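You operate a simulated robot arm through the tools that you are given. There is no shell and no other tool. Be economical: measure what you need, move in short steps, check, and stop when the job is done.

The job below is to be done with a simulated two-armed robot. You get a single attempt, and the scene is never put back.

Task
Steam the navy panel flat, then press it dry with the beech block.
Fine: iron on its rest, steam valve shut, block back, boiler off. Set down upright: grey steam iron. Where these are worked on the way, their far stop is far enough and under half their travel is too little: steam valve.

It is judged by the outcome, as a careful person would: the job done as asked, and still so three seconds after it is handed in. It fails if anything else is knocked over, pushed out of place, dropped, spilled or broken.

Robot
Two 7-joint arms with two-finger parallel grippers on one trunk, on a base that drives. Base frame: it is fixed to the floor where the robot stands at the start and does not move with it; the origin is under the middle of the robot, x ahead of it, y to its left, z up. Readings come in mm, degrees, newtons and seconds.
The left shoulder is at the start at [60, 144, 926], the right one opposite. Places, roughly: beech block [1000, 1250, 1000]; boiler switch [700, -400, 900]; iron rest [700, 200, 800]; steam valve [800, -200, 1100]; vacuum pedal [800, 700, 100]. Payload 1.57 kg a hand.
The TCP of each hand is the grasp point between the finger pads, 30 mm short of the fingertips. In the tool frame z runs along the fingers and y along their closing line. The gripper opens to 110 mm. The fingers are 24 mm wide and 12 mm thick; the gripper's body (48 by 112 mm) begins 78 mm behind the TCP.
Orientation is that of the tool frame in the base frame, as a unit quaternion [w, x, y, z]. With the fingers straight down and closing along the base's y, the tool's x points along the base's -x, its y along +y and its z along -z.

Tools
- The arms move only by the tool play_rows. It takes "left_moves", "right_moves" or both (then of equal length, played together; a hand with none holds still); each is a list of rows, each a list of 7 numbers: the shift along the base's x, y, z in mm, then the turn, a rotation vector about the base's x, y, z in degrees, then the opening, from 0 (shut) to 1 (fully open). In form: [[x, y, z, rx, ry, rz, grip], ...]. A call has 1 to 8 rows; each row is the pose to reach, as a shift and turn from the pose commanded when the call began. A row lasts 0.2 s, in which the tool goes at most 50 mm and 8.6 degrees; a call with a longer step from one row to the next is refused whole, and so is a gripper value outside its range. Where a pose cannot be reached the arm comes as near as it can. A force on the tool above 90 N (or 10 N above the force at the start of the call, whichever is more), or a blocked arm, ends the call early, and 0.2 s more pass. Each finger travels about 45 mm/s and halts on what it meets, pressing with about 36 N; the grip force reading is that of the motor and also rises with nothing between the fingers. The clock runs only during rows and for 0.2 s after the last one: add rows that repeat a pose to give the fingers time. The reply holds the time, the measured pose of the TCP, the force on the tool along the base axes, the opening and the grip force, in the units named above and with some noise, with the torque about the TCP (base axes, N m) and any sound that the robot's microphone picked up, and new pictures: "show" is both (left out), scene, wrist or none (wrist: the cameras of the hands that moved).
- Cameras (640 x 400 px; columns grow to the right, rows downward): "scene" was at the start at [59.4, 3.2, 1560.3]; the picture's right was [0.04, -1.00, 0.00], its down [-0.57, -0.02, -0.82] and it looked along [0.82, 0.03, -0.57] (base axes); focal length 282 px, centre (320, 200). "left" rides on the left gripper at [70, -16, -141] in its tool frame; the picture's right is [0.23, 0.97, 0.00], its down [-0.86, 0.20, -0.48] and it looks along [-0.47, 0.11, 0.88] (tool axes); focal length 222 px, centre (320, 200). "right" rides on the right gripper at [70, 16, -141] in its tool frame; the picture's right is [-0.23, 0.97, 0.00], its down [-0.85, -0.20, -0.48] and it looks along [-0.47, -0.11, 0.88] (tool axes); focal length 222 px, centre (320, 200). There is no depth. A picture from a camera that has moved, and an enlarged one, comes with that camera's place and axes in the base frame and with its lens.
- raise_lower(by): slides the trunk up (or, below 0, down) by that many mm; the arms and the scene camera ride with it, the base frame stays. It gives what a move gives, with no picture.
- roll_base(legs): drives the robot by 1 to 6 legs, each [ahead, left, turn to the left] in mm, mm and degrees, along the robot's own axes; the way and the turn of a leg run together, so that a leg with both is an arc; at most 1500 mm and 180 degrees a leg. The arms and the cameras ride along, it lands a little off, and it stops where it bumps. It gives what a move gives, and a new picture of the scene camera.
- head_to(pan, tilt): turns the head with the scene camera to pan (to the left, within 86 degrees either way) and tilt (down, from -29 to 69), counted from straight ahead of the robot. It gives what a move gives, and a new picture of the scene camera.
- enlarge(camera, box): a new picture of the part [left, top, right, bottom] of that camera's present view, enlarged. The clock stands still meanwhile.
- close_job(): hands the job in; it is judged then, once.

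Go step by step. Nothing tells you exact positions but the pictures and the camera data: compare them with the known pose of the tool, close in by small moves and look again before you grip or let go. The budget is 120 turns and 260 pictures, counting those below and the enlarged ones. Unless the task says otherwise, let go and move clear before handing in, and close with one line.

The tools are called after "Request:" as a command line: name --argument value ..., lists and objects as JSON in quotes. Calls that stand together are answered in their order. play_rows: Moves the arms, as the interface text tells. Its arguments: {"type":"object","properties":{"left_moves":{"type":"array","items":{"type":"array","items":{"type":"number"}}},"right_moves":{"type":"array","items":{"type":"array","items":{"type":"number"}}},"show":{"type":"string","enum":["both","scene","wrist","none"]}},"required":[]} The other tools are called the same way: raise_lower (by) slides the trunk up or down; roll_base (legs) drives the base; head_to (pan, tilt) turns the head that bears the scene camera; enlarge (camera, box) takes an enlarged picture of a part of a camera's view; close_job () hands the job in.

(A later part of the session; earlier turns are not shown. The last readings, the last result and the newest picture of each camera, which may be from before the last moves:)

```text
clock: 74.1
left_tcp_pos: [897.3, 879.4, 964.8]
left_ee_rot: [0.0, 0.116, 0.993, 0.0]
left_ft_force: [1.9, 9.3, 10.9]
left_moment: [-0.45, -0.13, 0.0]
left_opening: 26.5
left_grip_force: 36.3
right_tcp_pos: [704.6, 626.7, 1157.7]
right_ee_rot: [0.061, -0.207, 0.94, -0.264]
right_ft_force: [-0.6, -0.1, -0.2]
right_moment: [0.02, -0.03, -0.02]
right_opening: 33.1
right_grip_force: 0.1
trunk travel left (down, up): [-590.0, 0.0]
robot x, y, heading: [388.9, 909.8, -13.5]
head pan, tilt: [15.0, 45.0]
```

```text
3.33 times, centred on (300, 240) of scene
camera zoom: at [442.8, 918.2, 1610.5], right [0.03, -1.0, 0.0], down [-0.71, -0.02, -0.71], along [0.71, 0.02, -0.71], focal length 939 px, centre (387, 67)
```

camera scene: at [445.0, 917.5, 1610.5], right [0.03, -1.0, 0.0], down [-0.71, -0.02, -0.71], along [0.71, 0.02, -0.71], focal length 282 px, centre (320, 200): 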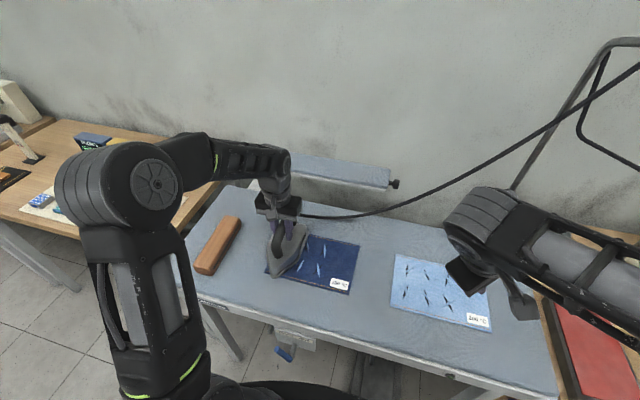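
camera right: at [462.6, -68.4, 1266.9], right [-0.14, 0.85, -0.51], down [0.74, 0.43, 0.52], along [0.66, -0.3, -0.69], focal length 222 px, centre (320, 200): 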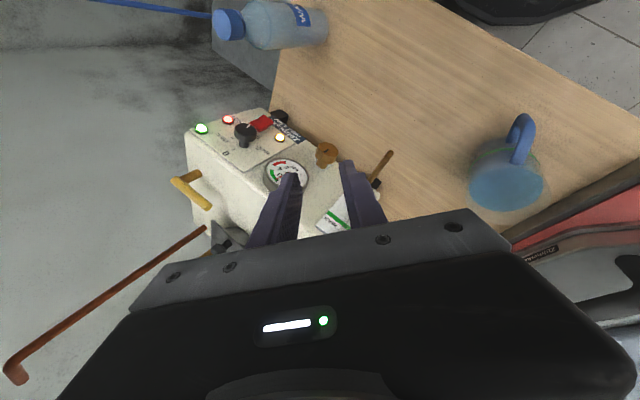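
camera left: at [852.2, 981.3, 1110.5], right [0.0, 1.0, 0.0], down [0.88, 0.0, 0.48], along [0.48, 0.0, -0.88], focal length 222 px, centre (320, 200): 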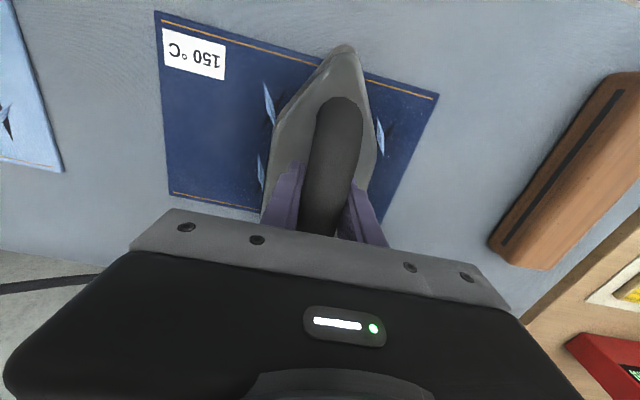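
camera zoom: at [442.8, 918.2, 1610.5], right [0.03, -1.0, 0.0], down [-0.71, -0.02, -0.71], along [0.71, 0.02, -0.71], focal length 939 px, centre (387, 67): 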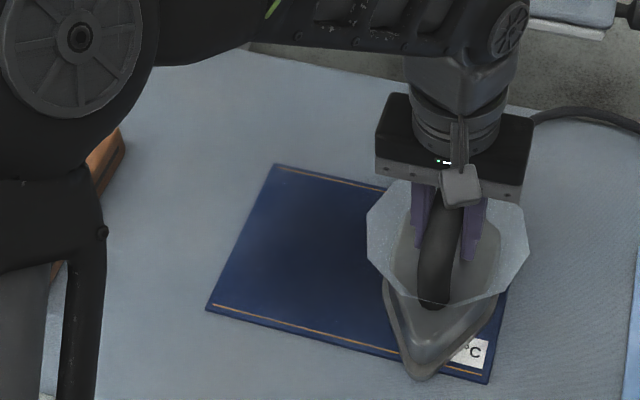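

Now I lift the iron and inspect the whole panel.

Request:
play_rows --left_moves '[[0, 0, 15, 0, 0, 0, 0], [0, 0, 45, 0, 0, 0, 0], [0, -20, 80, 0, 0, 0, 0], [0, -60, 85, 0, 0, 0, 0], [0, -100, 85, 0, 0, 0, 0]]' --show "scene"

Request:
enlarge --camera "scene" --box '[220, 200, 380, 300]'

```text
clock: 75.3
left_tcp_pos: [895.6, 777.9, 1051.4]
left_ee_rot: [-0.001, 0.117, 0.993, 0.002]
left_ft_force: [1.1, -0.3, -18.1]
left_moment: [0.04, 0.12, 0.03]
left_opening: 26.6
left_grip_force: 36.2
right_tcp_pos: [707.6, 624.2, 1157.6]
right_ee_rot: [0.061, -0.208, 0.94, -0.262]
right_ft_force: [0.5, -0.4, -0.5]
right_moment: [0.04, 0.0, 0.03]
right_opening: 33.1
right_grip_force: 0.0
trunk travel left (down, up): [-590.0, 0.0]
robot x, y, heading: [393.1, 906.0, -13.4]
head pan, tilt: [15.0, 45.0]
camera scene: at [444.7, 914.7, 1610.5], right [0.03, -1.0, 0.0], down [-0.71, -0.02, -0.71], along [0.71, 0.02, -0.71], focal length 282 px, centre (320, 200)
```

scene: 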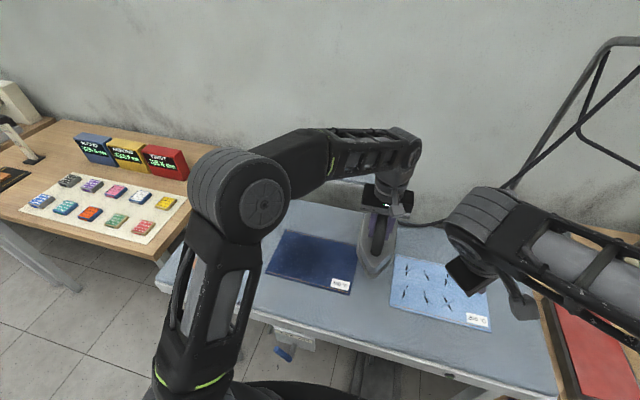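

```text
4.00 times, centred on (300, 250) of scene
camera zoom: at [444.7, 914.7, 1610.5], right [0.03, -1.0, 0.0], down [-0.71, -0.02, -0.71], along [0.71, 0.02, -0.71], focal length 1127 px, centre (400, 0)
```

zoom: 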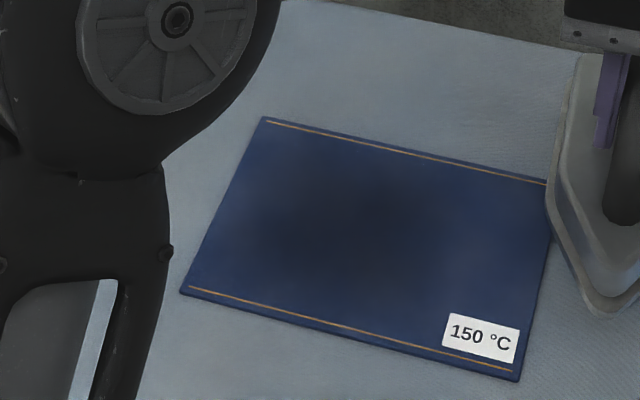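

The panel is flat, with a dark damp centre. I bring the hand back to its carrying position and return to the rest.

Request:
play_rows --left_moves '[[4, 42, 0, 0, 0, 0, 0], [8, 84, 0, 0, 0, 0, 0], [12, 126, 0, 0, 0, 0, 0], [17, 168, 0, 0, 0, 0, 0], [22, 204, 0, 0, 0, 0, 0], [22, 204, 0, 0, 0, 0, 0]]' --show "none"

Request:
roll_base --legs '[[-22, -782, 0]]'

Request:
enlarge --camera "scene" --box '[230, 190, 390, 330]'

Request:
enlarge --camera "left" --box '[0, 0, 640, 400]'

```text
clock: 76.7
left_tcp_pos: [921.4, 982.7, 1049.3]
left_ee_rot: [-0.001, 0.116, 0.993, 0.001]
left_ft_force: [0.2, -1.0, -18.4]
left_moment: [0.04, 0.13, -0.01]
left_opening: 26.8
left_grip_force: 35.9
right_tcp_pos: [706.5, 625.4, 1157.2]
right_ee_rot: [0.061, -0.208, 0.94, -0.263]
right_ft_force: [0.3, -0.7, 0.0]
right_moment: [0.01, 0.0, 0.02]
right_opening: 32.8
right_grip_force: 0.1
trunk travel left (down, up): [-590.0, 0.0]
robot x, y, heading: [389.6, 908.8, -13.3]
head pan, tilt: [15.0, 45.0]
```

```text
clock: 81.0
left_tcp_pos: [713.1, 212.5, 1050.1]
left_ee_rot: [-0.001, 0.121, 0.993, 0.0]
left_ft_force: [0.0, 0.1, -16.6]
left_moment: [-0.01, 0.11, 0.01]
left_opening: 26.8
left_grip_force: 36.5
right_tcp_pos: [495.6, -145.4, 1156.8]
right_ee_rot: [0.06, -0.205, 0.941, -0.263]
right_ft_force: [-0.4, -0.3, 0.1]
right_moment: [0.03, -0.01, -0.01]
right_opening: 33.1
right_grip_force: 0.0
trunk travel left (down, up): [-590.0, 0.0]
robot x, y, heading: [183.8, 143.1, -13.7]
head pan, tilt: [15.0, 45.0]
camera scene: at [236.7, 148.9, 1610.5], right [0.02, -1.0, 0.0], down [-0.71, -0.01, -0.71], along [0.71, 0.01, -0.71], focal length 282 px, centre (320, 200)
```

scene: 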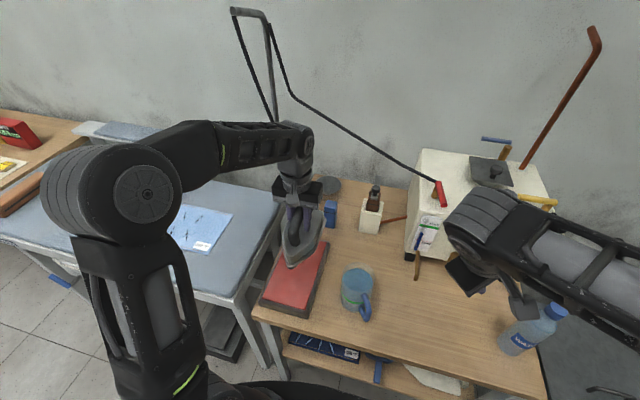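

```text
2.86 times, centred on (310, 260) of scene
camera zoom: at [236.7, 148.9, 1610.5], right [0.02, -1.0, 0.0], down [-0.71, -0.01, -0.71], along [0.71, 0.01, -0.71], focal length 805 px, centre (349, 29)
```

zoom: 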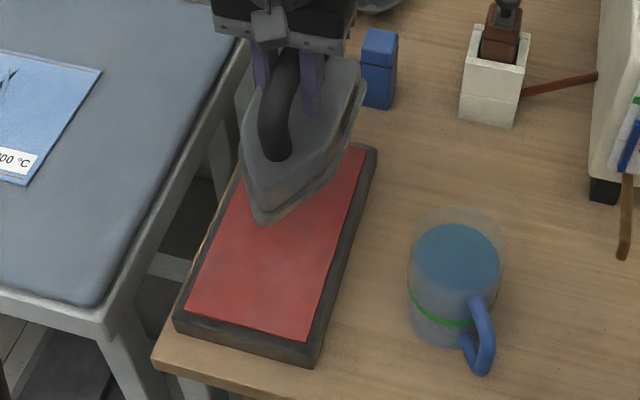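

```text
1.00 times, centred on (320, 200) of left
camera zoom: at [642.8, 213.4, 1192.7], right [0.01, 1.0, 0.0], down [0.88, -0.01, 0.48], along [0.48, -0.01, -0.88], focal length 222 px, centre (320, 200)
```

zoom: 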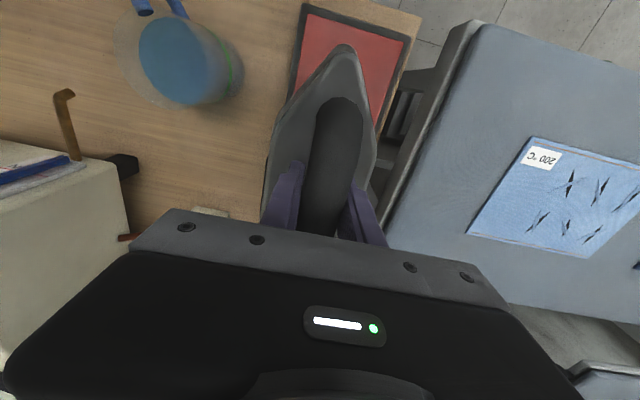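

The rest is right below. I shift 14 mm left and lower to just above the rest.

Request:
play_rows --left_moves '[[0, 14, 0, 0, 0, 0, 0], [0, 14, -35, 0, 0, 0, 0], [0, 14, -70, 0, 0, 0, 0], [0, 14, -95, 0, 0, 0, 0], [0, 14, -105, 0, 0, 0, 0], [0, 14, -105, 0, 0, 0, 0]]' --show "none"

Request:
enlarge --camera "scene" --box '[230, 190, 390, 330]'

```text
clock: 82.4
left_tcp_pos: [711.5, 226.9, 944.9]
left_ee_rot: [-0.002, 0.121, 0.993, 0.0]
left_ft_force: [-0.1, -0.4, -17.9]
left_moment: [-0.01, 0.12, 0.04]
left_opening: 26.4
left_grip_force: 36.4
right_tcp_pos: [495.4, -144.2, 1158.1]
right_ee_rot: [0.06, -0.203, 0.941, -0.263]
right_ft_force: [0.1, -0.9, -0.2]
right_moment: [-0.01, -0.01, -0.01]
right_opening: 32.9
right_grip_force: 0.0
trunk travel left (down, up): [-590.0, 0.0]
robot x, y, heading: [180.8, 139.7, -14.0]
head pan, tilt: [15.0, 45.0]
```

```text
2.86 times, centred on (310, 260) of scene
camera zoom: at [236.7, 149.4, 1610.5], right [0.02, -1.0, 0.0], down [-0.71, -0.01, -0.71], along [0.71, 0.01, -0.71], focal length 805 px, centre (349, 29)
```

zoom: 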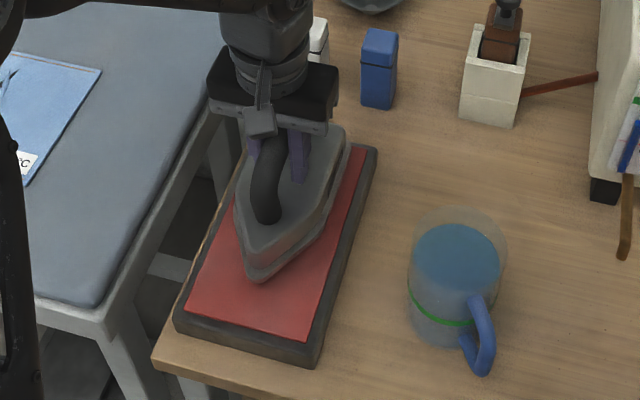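

Aligned with its original place. I lower the last centimetre, nudging 3 mm right.

Request:
play_rows --left_moves '[[0, -3, -3, 0, 0, 0, 0], [0, -3, -6, 0, 0, 0, 0], [0, -3, -8, 0, 0, 0, 0], [0, -3, -9.5, 0, 0, 0, 0], [0, -3, -9.5, 0, 0, 0, 0]]' --show "none"

Request:
enlarge --camera "scene" --box '[230, 190, 390, 330]'

```text
clock: 83.6
left_tcp_pos: [711.8, 223.0, 935.7]
left_ee_rot: [-0.002, 0.121, 0.993, 0.0]
left_ft_force: [-0.3, -0.7, -17.3]
left_moment: [0.02, 0.09, 0.01]
left_opening: 26.6
left_grip_force: 36.3
right_tcp_pos: [495.2, -144.4, 1156.9]
right_ee_rot: [0.061, -0.204, 0.94, -0.265]
right_ft_force: [0.5, -0.5, -0.6]
right_moment: [0.01, 0.03, 0.0]
right_opening: 33.0
right_grip_force: 0.0
trunk travel left (down, up): [-590.0, 0.0]
robot x, y, heading: [179.7, 143.0, -13.8]
head pan, tilt: [15.0, 45.0]
```

```text
2.86 times, centred on (310, 260) of scene
camera zoom: at [236.8, 149.5, 1610.4], right [0.02, -1.0, 0.0], down [-0.71, -0.01, -0.71], along [0.71, 0.01, -0.71], focal length 805 px, centre (349, 29)
```

zoom: 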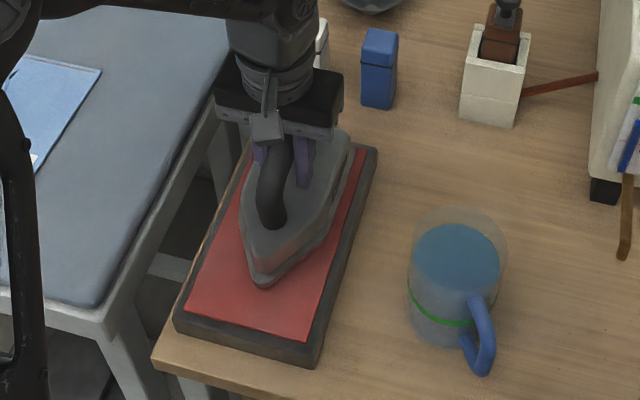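

Not yet touching (the handle slipped a little in the grip). I lower further in small steps.

Request:
play_rows --left_moves '[[0, 0, -1.5, 0, 0, 0, 0], [0, 0, -3, 0, 0, 0, 0], [0, 0, -4.5, 0, 0, 0, 0], [0, 0, -6, 0, 0, 0, 0]]' --show "none"

```text
clock: 84.6
left_tcp_pos: [714.8, 224.0, 929.5]
left_ee_rot: [-0.001, 0.12, 0.993, -0.001]
left_ft_force: [-0.9, -0.5, -17.2]
left_moment: [0.03, 0.09, 0.01]
left_opening: 26.6
left_grip_force: 36.1
right_tcp_pos: [495.5, -144.0, 1157.8]
right_ee_rot: [0.06, -0.205, 0.941, -0.264]
right_ft_force: [-1.0, -0.2, 0.0]
right_moment: [0.0, 0.0, 0.01]
right_opening: 32.8
right_grip_force: 0.0
trunk travel left (down, up): [-590.0, 0.0]
robot x, y, heading: [179.5, 145.9, -14.0]
head pan, tilt: [15.0, 45.0]
```

Request:
play_rows --left_moves '[[0, 0, -1.5, 0, 0, 0, 0], [0, 0, -3, 0, 0, 0, 0], [0, 0, -4.5, 0, 0, 0, 0], [0, 0, -6, 0, 0, 0, 0]]' --show "wrist"

Request:
enlarge --camera "scene" --box '[250, 210, 370, 300]'

```text
clock: 85.6
left_tcp_pos: [713.3, 223.7, 922.6]
left_ee_rot: [-0.001, 0.12, 0.993, 0.0]
left_ft_force: [0.5, 0.0, -18.3]
left_moment: [0.02, 0.17, -0.02]
left_opening: 26.4
left_grip_force: 36.3
right_tcp_pos: [496.2, -143.7, 1157.1]
right_ee_rot: [0.061, -0.204, 0.941, -0.264]
right_ft_force: [0.0, 0.0, -0.3]
right_moment: [0.0, 0.04, 0.01]
right_opening: 33.2
right_grip_force: 0.0
trunk travel left (down, up): [-590.0, 0.0]
robot x, y, heading: [183.8, 141.5, -13.8]
head pan, tilt: [15.0, 45.0]
camera left: at [642.9, 225.6, 1066.3], right [0.01, 1.0, 0.0], down [0.88, -0.01, 0.48], along [0.48, -0.01, -0.88], focal length 222 px, centre (320, 200)
```

left: 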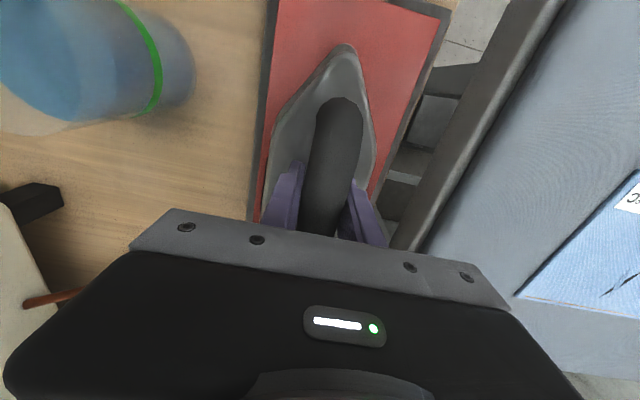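

```text
4.44 times, centred on (310, 255) of scene
camera zoom: at [236.8, 149.5, 1610.4], right [0.02, -1.0, 0.0], down [-0.71, -0.01, -0.71], along [0.71, 0.01, -0.71], focal length 1252 px, centre (364, -44)
```

zoom: 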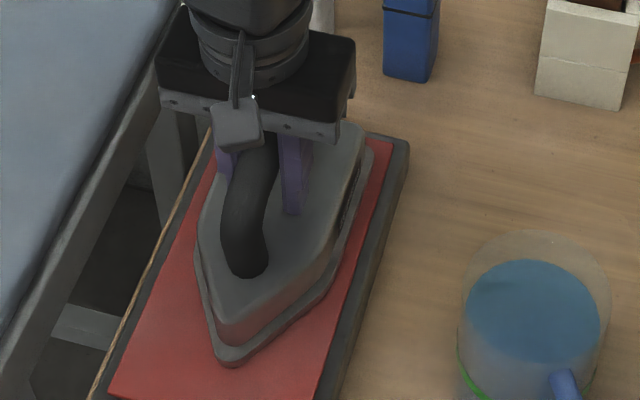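

Still no contact force; I continue down in small steps, watching force.

Request:
play_rows --left_moves '[[0, 0, -1.5, 0, 0, 0, 0], [0, 0, -3, 0, 0, 0, 0], [0, 0, -4.5, 0, 0, 0, 0], [0, 0, -6, 0, 0, 0, 0]]' --show "wrist"

Request:
enlarge --camera "scene" --box '[250, 210, 370, 300]'

```text
clock: 86.6
left_tcp_pos: [712.2, 222.5, 920.8]
left_ee_rot: [0.002, 0.121, 0.993, -0.001]
left_ft_force: [-1.5, 2.9, 19.7]
left_moment: [0.16, 1.0, 0.01]
left_opening: 26.7
left_grip_force: 36.5
right_tcp_pos: [493.6, -143.3, 1158.6]
right_ee_rot: [0.061, -0.204, 0.941, -0.264]
right_ft_force: [-0.4, -0.3, -0.1]
right_moment: [0.01, -0.02, -0.02]
right_opening: 32.9
right_grip_force: 0.1
trunk travel left (down, up): [-590.0, 0.0]
robot x, y, heading: [179.7, 140.3, -13.8]
head pan, tilt: [15.0, 45.0]
camera left: at [641.2, 225.2, 1063.3], right [0.01, 1.0, 0.0], down [0.88, -0.01, 0.48], along [0.48, -0.01, -0.88], focal length 222 px, centre (320, 200)
```

left: 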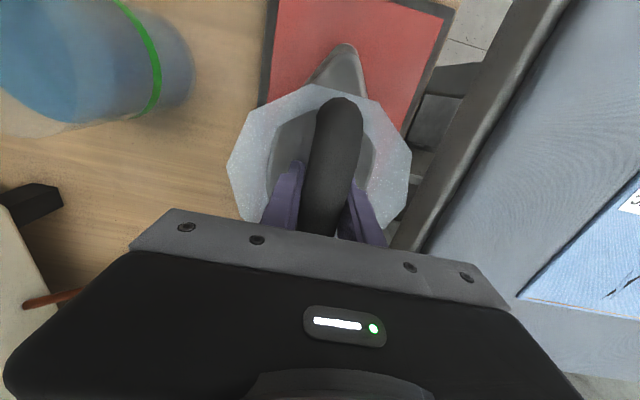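

```text
4.44 times, centred on (310, 255) of scene
camera zoom: at [233.3, 149.4, 1611.2], right [0.02, -1.0, 0.0], down [-0.71, -0.01, -0.71], along [0.71, 0.01, -0.71], focal length 1252 px, centre (364, -44)
```

zoom: 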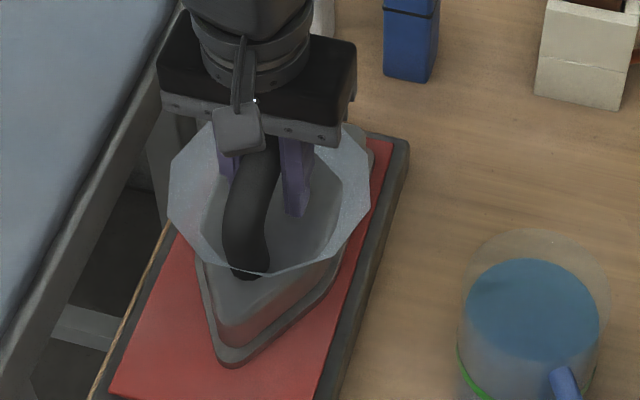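

Contact on the rest now at z 921. I ease the push, open the fingers and rise straight up.

Request:
play_rows --left_moves '[[0, 0, 3, 0, 0, 0, 0], [0, 0, 3, 0, 0, 0, 0.3], [0, 0, 3, 0, 0, 0, 0.55], [0, 0, 3, 0, 0, 0, 0.55], [0, 0, 30, 0, 0, 0, 0.6], [0, 0, 70, 0, 0, 0, 0.6], [0, 0, 115, 0, 0, 0, 0.6], [0, 0, 160, 0, 0, 0, 0.6]]' --show "both"

Request:
enlarge --camera "scene" --box '[230, 190, 390, 330]'

```text
clock: 88.4
left_tcp_pos: [713.3, 227.0, 1077.8]
left_ee_rot: [0.0, 0.121, 0.993, 0.001]
left_ft_force: [1.2, 0.4, 0.2]
left_moment: [0.02, -0.01, -0.01]
left_opening: 66.2
left_grip_force: 0.1
right_tcp_pos: [494.3, -145.1, 1159.1]
right_ee_rot: [0.061, -0.205, 0.94, -0.265]
right_ft_force: [1.3, 0.1, -0.6]
right_moment: [0.03, -0.02, 0.0]
right_opening: 33.0
right_grip_force: 0.0
trunk travel left (down, up): [-590.0, 0.0]
robot x, y, heading: [180.7, 138.7, -13.9]
head pan, tilt: [15.0, 45.0]
camera scene: at [234.7, 149.3, 1610.5], right [0.02, -1.0, 0.0], down [-0.71, -0.01, -0.71], along [0.71, 0.01, -0.71], focal length 282 px, centre (320, 200)
camera left: at [641.5, 229.1, 1221.3], right [0.01, 1.0, 0.0], down [0.88, -0.01, 0.48], along [0.48, -0.01, -0.88], focal length 222 px, centre (320, 200)
```

scene: 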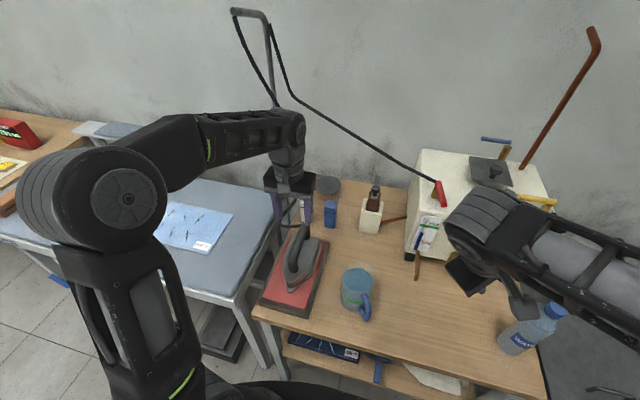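
left: 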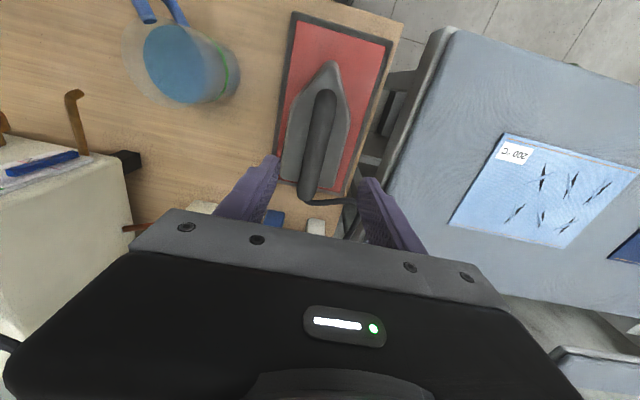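

```text
2.86 times, centred on (310, 260) of scene
camera zoom: at [234.7, 149.3, 1610.5], right [0.02, -1.0, 0.0], down [-0.71, -0.01, -0.71], along [0.71, 0.01, -0.71], focal length 805 px, centre (349, 29)
```

zoom: 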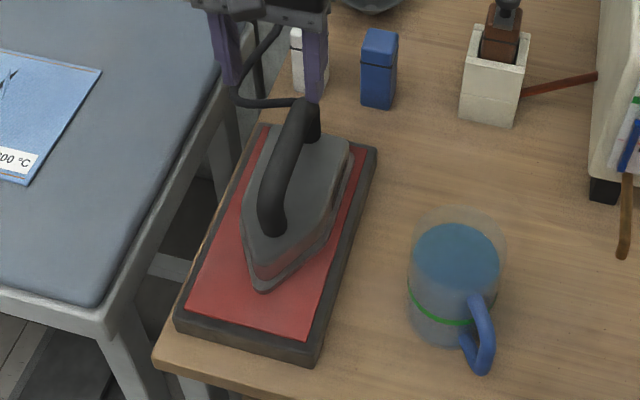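

The iron is back on its rest as before. I pull the hand back clear of the hose, then drive left to work with the block.

Request:
play_rows --left_moves '[[-40, 9, 0, 0, 0, 0, 0.8], [-80, 18, 10, 0, 0, 0, 0.8], [-115, 27, 20, 0, 0, 0, 0.8], [-150, 35, 20, 0, 0, 0, 0.8]]' --show "none"

Request:
roll_base --legs '[[-28, 963, 0]]'

Request:
enlarge --camera "scene" --box '[160, 170, 400, 340]'

Request:
enlarge --camera "left" --box '[0, 0, 640, 400]'

```text
clock: 89.4
left_tcp_pos: [561.5, 259.0, 1099.0]
left_ee_rot: [-0.001, 0.12, 0.993, 0.0]
left_ft_force: [-0.5, 0.4, 0.7]
left_moment: [-0.02, -0.04, -0.03]
left_opening: 87.8
left_grip_force: 0.0
right_tcp_pos: [494.4, -145.0, 1157.8]
right_ee_rot: [0.061, -0.204, 0.941, -0.263]
right_ft_force: [-0.4, -0.9, -0.1]
right_moment: [0.03, 0.0, 0.02]
right_opening: 32.9
right_grip_force: 0.0
trunk travel left (down, up): [-590.0, 0.0]
robot x, y, heading: [187.1, 140.6, -13.8]
head pan, tilt: [15.0, 45.0]
```

```text
clock: 94.5
left_tcp_pos: [776.5, 1204.8, 1097.3]
left_ee_rot: [-0.001, 0.127, 0.992, 0.0]
left_ft_force: [-0.8, 0.3, -0.6]
left_moment: [0.02, 0.03, 0.0]
left_opening: 88.0
left_grip_force: 0.0
right_tcp_pos: [703.6, 803.6, 1158.0]
right_ee_rot: [0.059, -0.198, 0.942, -0.265]
right_ft_force: [0.4, 0.0, 0.2]
right_moment: [-0.01, 0.01, -0.02]
right_opening: 32.8
right_grip_force: 0.0
trunk travel left (down, up): [-590.0, 0.0]
robot x, y, heading: [395.6, 1094.6, -14.9]
head pan, tilt: [15.0, 45.0]
camera scene: at [447.4, 1100.7, 1610.5], right [0.01, -1.0, 0.0], down [-0.71, -0.01, -0.71], along [0.71, 0.0, -0.71], focal length 282 px, centre (320, 200)
```

scene: 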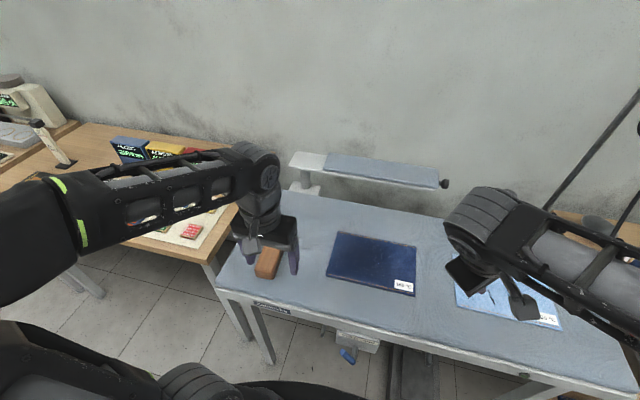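

```text
2.35 times, centred on (280, 255) of scene
camera zoom: at [447.4, 1100.7, 1610.5], right [0.01, -1.0, 0.0], down [-0.71, -0.01, -0.71], along [0.71, 0.0, -0.71], focal length 663 px, centre (414, 71)
```

zoom: 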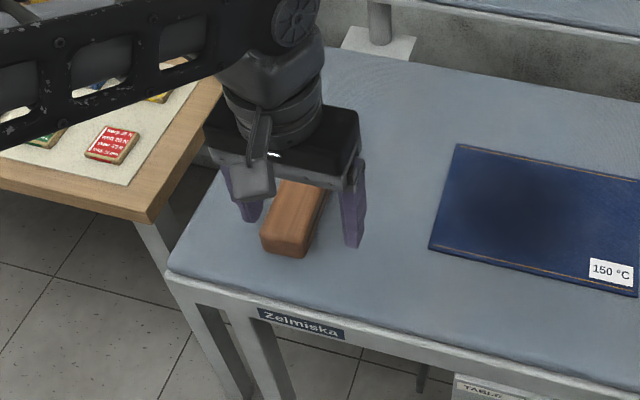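

```text
1.00 times, centred on (320, 200) of left
camera zoom: at [706.0, 1208.0, 1240.9], right [0.03, 1.0, 0.0], down [0.88, -0.02, 0.48], along [0.48, -0.01, -0.88], focal length 222 px, centre (320, 200)
```

zoom: 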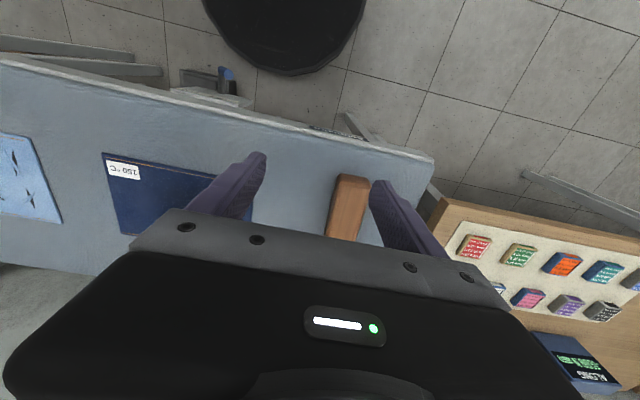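

The panel still shows damp. The block's near end is around (850,1252). I move the hand over the block's middle.

Request:
play_rows --left_moves '[[40, 8, 0, 0, 0, 0, 0.9], [80, 16, -10, 0, 0, 0, 0.9], [115, 24, -20, 0, 0, 0, 0.9], [140, 30, -40, 0, 0, 0, 0.9], [140, 30, -60, 0, 0, 0, 0.9]]' --show "both"

Request:
enlarge --camera "scene" --box '[190, 180, 350, 300]'

```text
clock: 95.7
left_tcp_pos: [919.2, 1234.3, 1039.1]
left_ee_rot: [-0.001, 0.127, 0.992, 0.0]
left_ft_force: [-0.6, -0.3, -0.5]
left_moment: [0.0, 0.01, 0.01]
left_opening: 99.0
left_grip_force: 0.0
right_tcp_pos: [702.8, 803.5, 1158.2]
right_ee_rot: [0.058, -0.198, 0.942, -0.264]
right_ft_force: [0.2, -0.3, 0.3]
right_moment: [-0.03, 0.0, -0.01]
right_opening: 32.7
right_grip_force: 0.0
trunk travel left (down, up): [-590.0, 0.0]
robot x, y, heading: [393.5, 1092.1, -15.0]
head pan, tilt: [15.0, 45.0]
camera scene: at [447.2, 1100.1, 1610.6], right [0.01, -1.0, 0.0], down [-0.71, 0.0, -0.71], along [0.71, 0.0, -0.71], focal length 282 px, centre (320, 200)
camera left: at [847.4, 1238.7, 1181.0], right [0.03, 1.0, 0.0], down [0.88, -0.02, 0.48], along [0.48, -0.01, -0.88], focal length 222 px, centre (320, 200)
```

scene: 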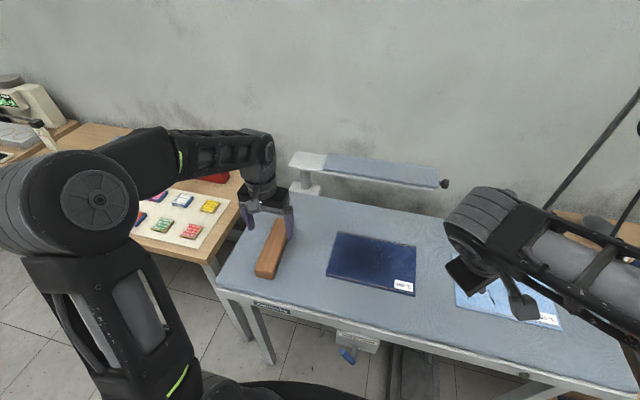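
left: 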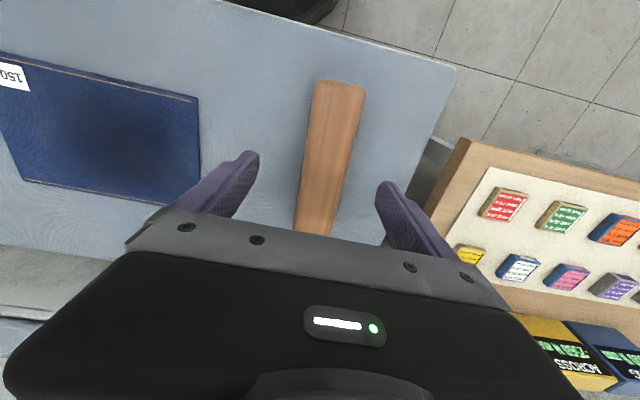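

```text
3.33 times, centred on (270, 240) of scene
camera zoom: at [447.2, 1100.1, 1610.6], right [0.01, -1.0, 0.0], down [-0.71, 0.0, -0.71], along [0.71, 0.0, -0.71], focal length 939 px, centre (487, 67)
```

zoom: 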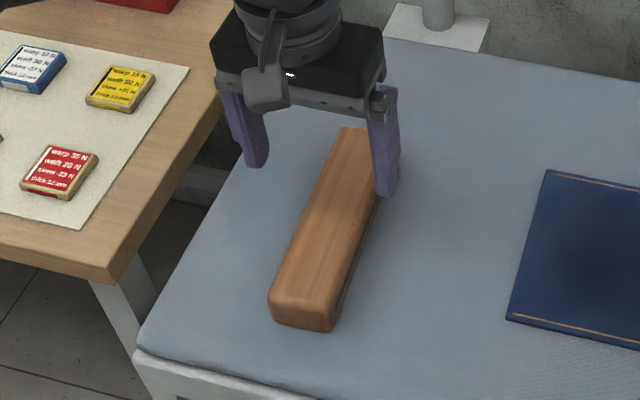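

The block is about 190 mm long, centred (952,1241), turned about 6° from my fingers. I align and descend around it.

Request:
play_rows --left_moves '[[15, 3, -10, 0, 0, 3, 0.9], [33, 7, -30, 0, 0, 6, 0.9], [33, 7, -60, 0, 0, 6, 0.9], [33, 7, -80, 0, 0, 6, 0.9], [33, 7, -80, 0, 0, 6, 0.9]]' --show "wrist"

Request:
enlarge --camera "scene" --box '[190, 180, 350, 300]'

```text
clock: 96.8
left_tcp_pos: [950.8, 1242.7, 957.8]
left_ee_rot: [0.001, 0.075, 0.997, 0.0]
left_ft_force: [-0.4, 0.3, 0.2]
left_moment: [0.02, 0.02, -0.03]
left_opening: 98.9
left_grip_force: 0.0
right_tcp_pos: [701.8, 803.7, 1157.7]
right_ee_rot: [0.059, -0.198, 0.942, -0.265]
right_ft_force: [0.5, 0.3, 0.5]
right_moment: [-0.02, 0.0, 0.0]
right_opening: 32.9
right_grip_force: 0.0
trunk travel left (down, up): [-590.0, 0.0]
robot x, y, heading: [393.4, 1087.7, -14.7]
head pan, tilt: [15.0, 45.0]
camera left: at [878.3, 1237.3, 1100.8], right [-0.08, 1.0, 0.0], down [0.88, 0.07, 0.48], along [0.48, 0.04, -0.88], focal length 222 px, centre (320, 200)
```

left: 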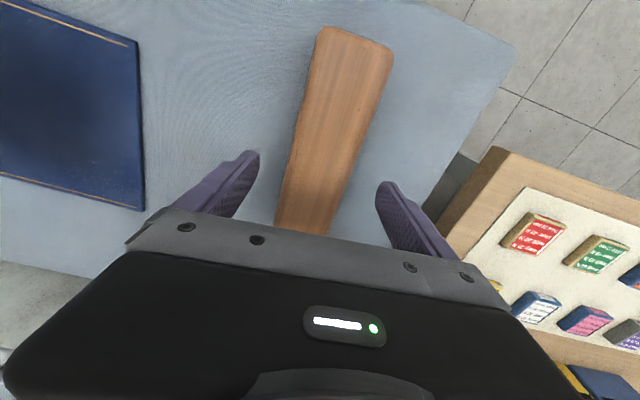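

```text
3.33 times, centred on (270, 240) of scene
camera zoom: at [447.2, 1100.2, 1610.6], right [0.01, -1.0, 0.0], down [-0.71, 0.0, -0.71], along [0.71, 0.0, -0.71], focal length 939 px, centre (487, 67)
```

zoom: 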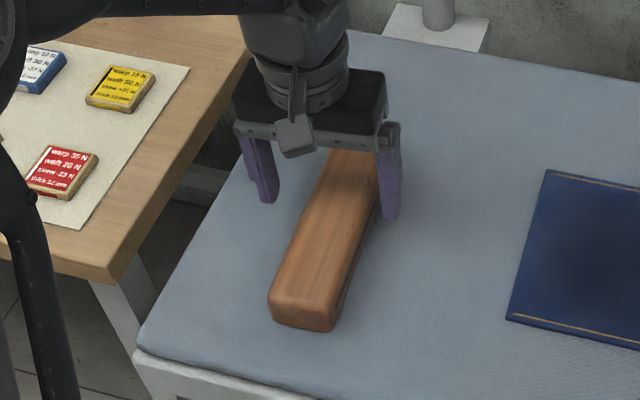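

The alignment is good. I lower to z≈931 and close.

Request:
play_rows --left_moves '[[0, 0, -10, 0, 0, -1.5, 0.9], [0, 0, -20, 0, 0, -1.5, 0.9], [0, 0, -26, 0, 0, -1.5, 0.9], [0, 0, -26, 0, 0, -1.5, 0.4], [0, 0, -26, 0, 0, -1.5, 0], [0, 0, -26, 0, 0, -1.5, 0], [0, 0, -26, 0, 0, -1.5, 0], [0, 0, -26, 0, 0, -1.5, 0]]' --show "wrist"

Request:
enlarge --camera "scene" --box '[190, 180, 350, 300]'

```text
clock: 98.7
left_tcp_pos: [949.5, 1241.4, 933.7]
left_ee_rot: [-0.001, 0.089, 0.996, 0.0]
left_ft_force: [0.1, -1.7, 0.0]
left_moment: [-0.14, -0.19, -0.1]
left_opening: 56.0
left_grip_force: 35.2
right_tcp_pos: [702.6, 802.8, 1158.1]
right_ee_rot: [0.059, -0.198, 0.942, -0.264]
right_ft_force: [0.3, 0.7, -0.6]
right_moment: [-0.02, 0.0, 0.0]
right_opening: 33.1
right_grip_force: 0.0
trunk travel left (down, up): [-590.0, 0.0]
robot x, y, heading: [394.6, 1095.8, -14.5]
head pan, tilt: [15.0, 45.0]
camera left: at [879.5, 1239.4, 1076.4], right [-0.05, 1.0, 0.0], down [0.88, 0.05, 0.48], along [0.48, 0.03, -0.88], focal length 222 px, centre (320, 200)
```

left: 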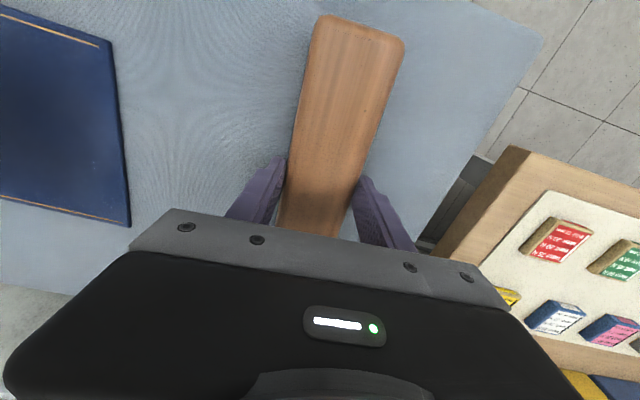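

```text
3.33 times, centred on (270, 240) of scene
camera zoom: at [447.3, 1100.1, 1610.5], right [0.01, -1.0, 0.0], down [-0.71, 0.0, -0.71], along [0.71, 0.0, -0.71], focal length 939 px, centre (487, 67)
```

zoom: 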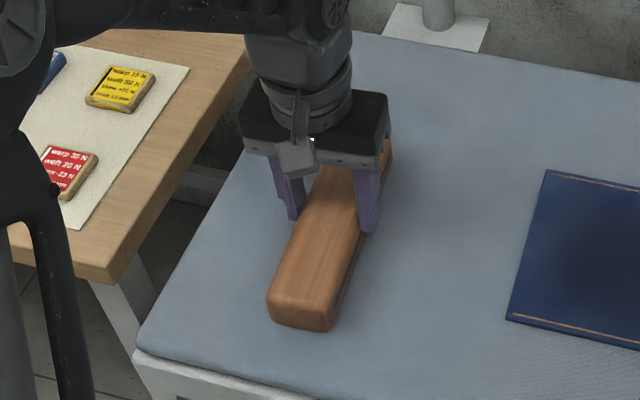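

The block is held (56 mm wide, groove gripped). I lift it and carry it over the panel, moving the right hand a bit away.

Request:
play_rows --left_moves '[[0, 0, 15, 0, 0, 0, 0], [0, 0, 40, 0, 0, 0, 0], [0, -10, 60, 0, 0, 0, 0], [-4, -55, 60, 0, 0, 0, 0], [-8, -100, 60, 0, 0, 0, 0], [-13, -145, 60, 0, 0, 0, 0], [-18, -190, 60, 0, 0, 0, 0], [-22, -235, 60, 0, 0, 0, 0]]' --right_moves '[[-10, -15, 0, 0, 0, 0, 0.3], [-20, -30, 0, 0, 0, 0, 0.3], [-30, -45, 0, 0, 0, 0, 0.3], [-40, -60, 0, 0, 0, 0, 0.3], [-50, -75, 0, 0, 0, 0, 0.3], [-50, -75, 0, 0, 0, 0, 0.3], [-50, -75, 0, 0, 0, 0, 0.3], [-50, -75, 0, 0, 0, 0, 0.3]]' --show "none"

Request:
play_rows --left_moves '[[-3, -25, 0, 0, 0, -1.5, 0], [-6, -50, -10, 0, 0, -3, 0], [-6, -50, -30, 0, 0, -3, 0], [-6, -50, -40, 0, 0, -3, 0], [-6, -50, -40, 0, 0, -3, 0]]' --show "both"

Request:
enlarge --camera "scene" --box '[270, 180, 470, 320]'

```text
clock: 100.5
left_tcp_pos: [926.0, 1005.9, 993.8]
left_ee_rot: [-0.001, 0.088, 0.996, 0.001]
left_ft_force: [1.1, 0.0, -3.0]
left_moment: [0.02, 0.04, -0.01]
left_opening: 55.7
left_grip_force: 35.3
right_tcp_pos: [654.0, 726.0, 1157.4]
right_ee_rot: [0.058, -0.198, 0.943, -0.263]
right_ft_force: [-0.2, 0.0, -0.6]
right_moment: [0.04, 0.02, 0.05]
right_opening: 33.0
right_grip_force: 0.0
trunk travel left (down, up): [-590.0, 0.0]
robot x, y, heading: [397.6, 1093.3, -14.8]
head pan, tilt: [15.0, 45.0]
```

```text
clock: 101.7
left_tcp_pos: [923.7, 957.8, 953.3]
left_ee_rot: [-0.001, 0.114, 0.994, 0.0]
left_ft_force: [0.0, -0.1, -2.7]
left_moment: [0.0, -0.05, -0.02]
left_opening: 55.6
left_grip_force: 35.9
right_tcp_pos: [653.0, 727.2, 1158.9]
right_ee_rot: [0.059, -0.198, 0.942, -0.263]
right_ft_force: [0.4, -0.6, 0.2]
right_moment: [0.01, 0.0, -0.01]
right_opening: 32.8
right_grip_force: 0.0
trunk travel left (down, up): [-590.0, 0.0]
robot x, y, heading: [399.1, 1090.9, -14.5]
head pan, tilt: [15.0, 45.0]
camera scene: at [447.6, 1100.0, 1610.5], right [0.01, -1.0, 0.0], down [-0.71, 0.0, -0.71], along [0.71, 0.0, -0.71], focal length 282 px, centre (320, 200)
camera left: at [851.4, 959.3, 1095.5], right [0.0, 1.0, 0.0], down [0.88, 0.0, 0.48], along [0.48, 0.0, -0.88], focal length 222 px, centre (320, 200)
```

scene: 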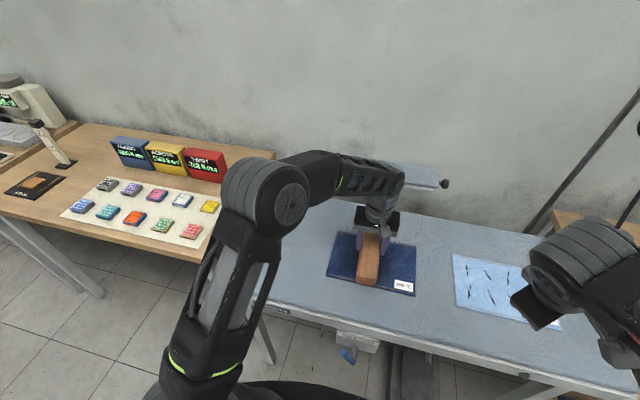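
left: 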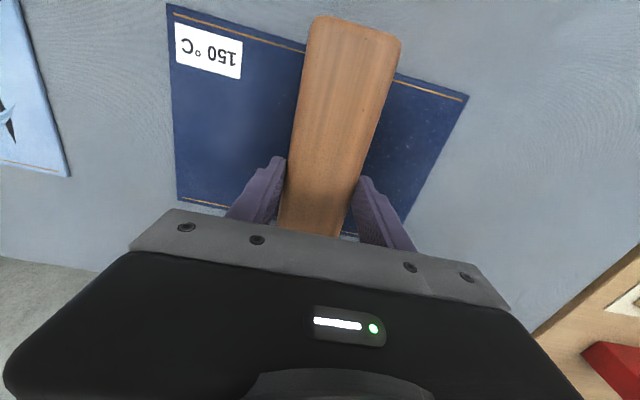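

```text
2.86 times, centred on (370, 250) of scene
camera zoom: at [447.6, 1100.0, 1610.5], right [0.01, -1.0, 0.0], down [-0.71, 0.0, -0.71], along [0.71, 0.0, -0.71], focal length 805 px, centre (177, 57)
```

zoom: 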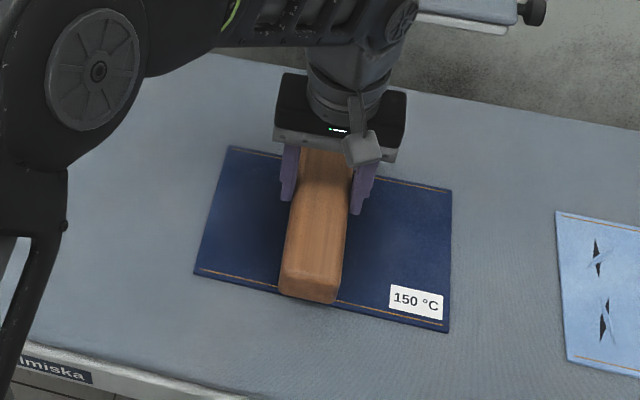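

The block is square over the damp centre. I press down gently and hold.

Request:
play_rows --left_moves '[[0, 0, -6, 0, 0, 0, 0], [0, 0, -12, 0, 0, 0, 0], [0, 0, -16, 0, 0, 0, 0], [0, 0, -19, 0, 0, 0, 0], [0, 0, -21, 0, 0, 0, 0], [0, 0, -23, 0, 0, 0, 0]]' --show "none"

```text
clock: 103.0
left_tcp_pos: [922.2, 957.3, 931.3]
left_ee_rot: [0.002, 0.114, 0.994, -0.001]
left_ft_force: [1.8, 4.4, 28.5]
left_moment: [0.29, -0.16, -0.08]
left_opening: 56.1
left_grip_force: 36.5
right_tcp_pos: [652.1, 728.3, 1159.4]
right_ee_rot: [0.06, -0.199, 0.942, -0.265]
right_ft_force: [0.0, 0.2, 0.8]
right_moment: [-0.01, -0.01, -0.01]
right_opening: 32.6
right_grip_force: 0.1
trunk travel left (down, up): [-590.0, 0.0]
robot x, y, heading: [393.5, 1091.6, -14.4]
head pan, tilt: [15.0, 45.0]
```

Request:
play_rows --left_moves '[[0, 0, -1, 0, 0, 0, 0], [0, 0, -2, 0, 0, 0, 0], [0, 0, -2, 0, 0, 0, 0], [0, 0, -2, 0, 0, 0, 0], [0, 0, -2, 0, 0, 0, 0], [0, 0, -2, 0, 0, 0, 0], [0, 0, -2, 0, 0, 0, 0], [0, 0, -2, 0, 0, 0, 0]]' --show "none"

Request:
play_rows --left_moves '[[0, 0, 0, 0, 0, 0, 0], [0, 0, 0, 0, 0, 0, 0], [0, 0, 0, 0, 0, 0, 0], [0, 0, 0, 0, 0, 0, 0], [0, 0, 0, 0, 0, 0, 0], [0, 0, 0, 0, 0, 0, 0], [0, 0, 0, 0, 0, 0, 0], [0, 0, 0, 0, 0, 0, 0]]' --show "wrist"

Request:
enlarge --camera "scene" --box '[270, 180, 470, 320]'

```text
clock: 104.8
left_tcp_pos: [920.4, 955.7, 929.3]
left_ee_rot: [0.001, 0.114, 0.993, 0.0]
left_ft_force: [3.2, 0.4, 27.0]
left_moment: [-0.06, -0.38, -0.02]
left_opening: 55.7
left_grip_force: 35.9
right_tcp_pos: [651.5, 727.1, 1159.2]
right_ee_rot: [0.059, -0.197, 0.942, -0.265]
right_ft_force: [0.0, 0.2, -0.2]
right_moment: [-0.03, 0.01, -0.01]
right_opening: 33.1
right_grip_force: 0.1
trunk travel left (down, up): [-590.0, 0.0]
robot x, y, heading: [398.3, 1089.7, -14.4]
head pan, tilt: [15.0, 45.0]
```

```text
clock: 106.7
left_tcp_pos: [920.0, 957.4, 929.3]
left_ee_rot: [0.0, 0.114, 0.993, -0.001]
left_ft_force: [0.1, -1.4, 25.7]
left_moment: [-0.14, -0.18, -0.05]
left_opening: 55.6
left_grip_force: 36.1
right_tcp_pos: [652.3, 727.9, 1159.1]
right_ee_rot: [0.06, -0.198, 0.942, -0.264]
right_ft_force: [0.4, 0.0, -0.1]
right_moment: [0.0, -0.02, 0.02]
right_opening: 32.8
right_grip_force: 0.1
trunk travel left (down, up): [-590.0, 0.0]
robot x, y, heading: [390.7, 1091.8, -14.6]
head pan, tilt: [15.0, 45.0]
camera left: at [849.0, 958.2, 1071.5], right [0.0, 1.0, 0.0], down [0.88, 0.0, 0.48], along [0.48, 0.0, -0.88], focal length 222 px, centre (320, 200)
```

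left: 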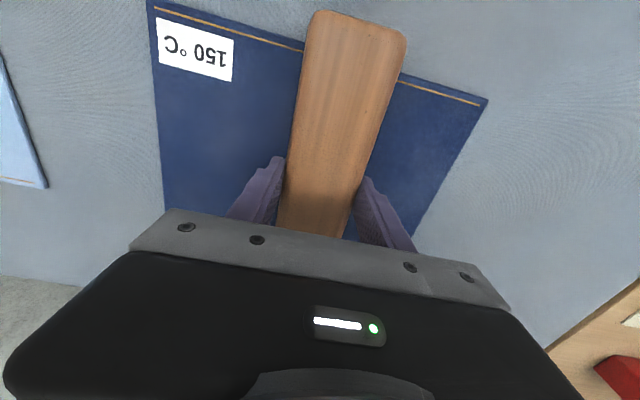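

```text
2.86 times, centred on (370, 250) of scene
camera zoom: at [444.9, 1100.6, 1610.7], right [0.01, -1.0, 0.0], down [-0.71, -0.01, -0.71], along [0.71, 0.0, -0.71], focal length 805 px, centre (177, 57)
```

zoom: 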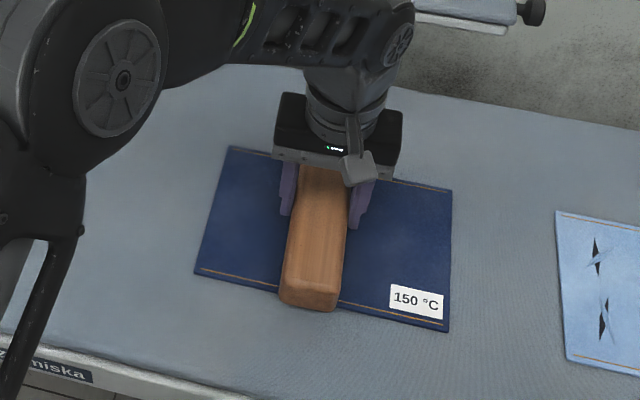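

The dark damp patch is fading. I lift and shift aside to check underneath.

Request:
play_rows --left_moves '[[0, 0, 15, 0, 0, 0, 0], [0, 0, 30, 0, 0, 0, 0], [8, 45, 35, 0, 0, 0, 0], [16, 90, 35, 0, 0, 0, 0], [22, 125, 35, 0, 0, 0, 0]]' --show "none"

Request:
enlarge --camera "scene" --box '[270, 180, 470, 320]'

Request:
enlarge --camera "left" --box '[0, 0, 640, 400]'

```text
clock: 107.8
left_tcp_pos: [940.1, 1082.8, 960.7]
left_ee_rot: [-0.001, 0.114, 0.993, -0.001]
left_ft_force: [0.5, 0.8, -3.2]
left_moment: [0.0, -0.02, 0.02]
left_opening: 55.9
left_grip_force: 36.4
right_tcp_pos: [654.3, 727.6, 1158.5]
right_ee_rot: [0.059, -0.198, 0.942, -0.264]
right_ft_force: [-0.2, 0.1, 0.3]
right_moment: [-0.02, 0.04, -0.01]
right_opening: 32.9
right_grip_force: 0.0
trunk travel left (down, up): [-590.0, 0.0]
robot x, y, heading: [391.0, 1094.0, -14.8]
head pan, tilt: [15.0, 45.0]
```

```text
2.86 times, centred on (370, 250) of scene
camera zoom: at [447.9, 1101.3, 1610.5], right [0.01, -1.0, 0.0], down [-0.71, -0.01, -0.71], along [0.71, 0.0, -0.71], focal length 805 px, centre (177, 57)
```

zoom: 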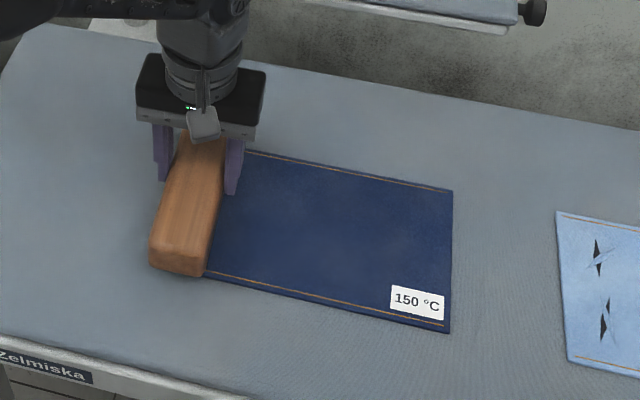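

```text
1.00 times, centred on (320, 200) of left
camera zoom: at [869.2, 1084.4, 1102.8], right [0.0, 1.0, 0.0], down [0.88, 0.0, 0.48], along [0.48, 0.0, -0.88], focal length 222 px, centre (320, 200)
```

zoom: 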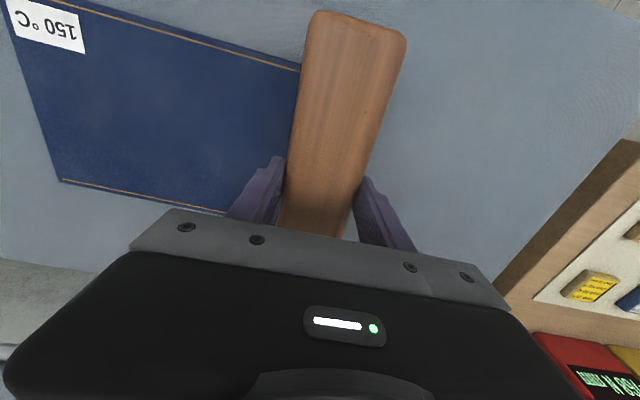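

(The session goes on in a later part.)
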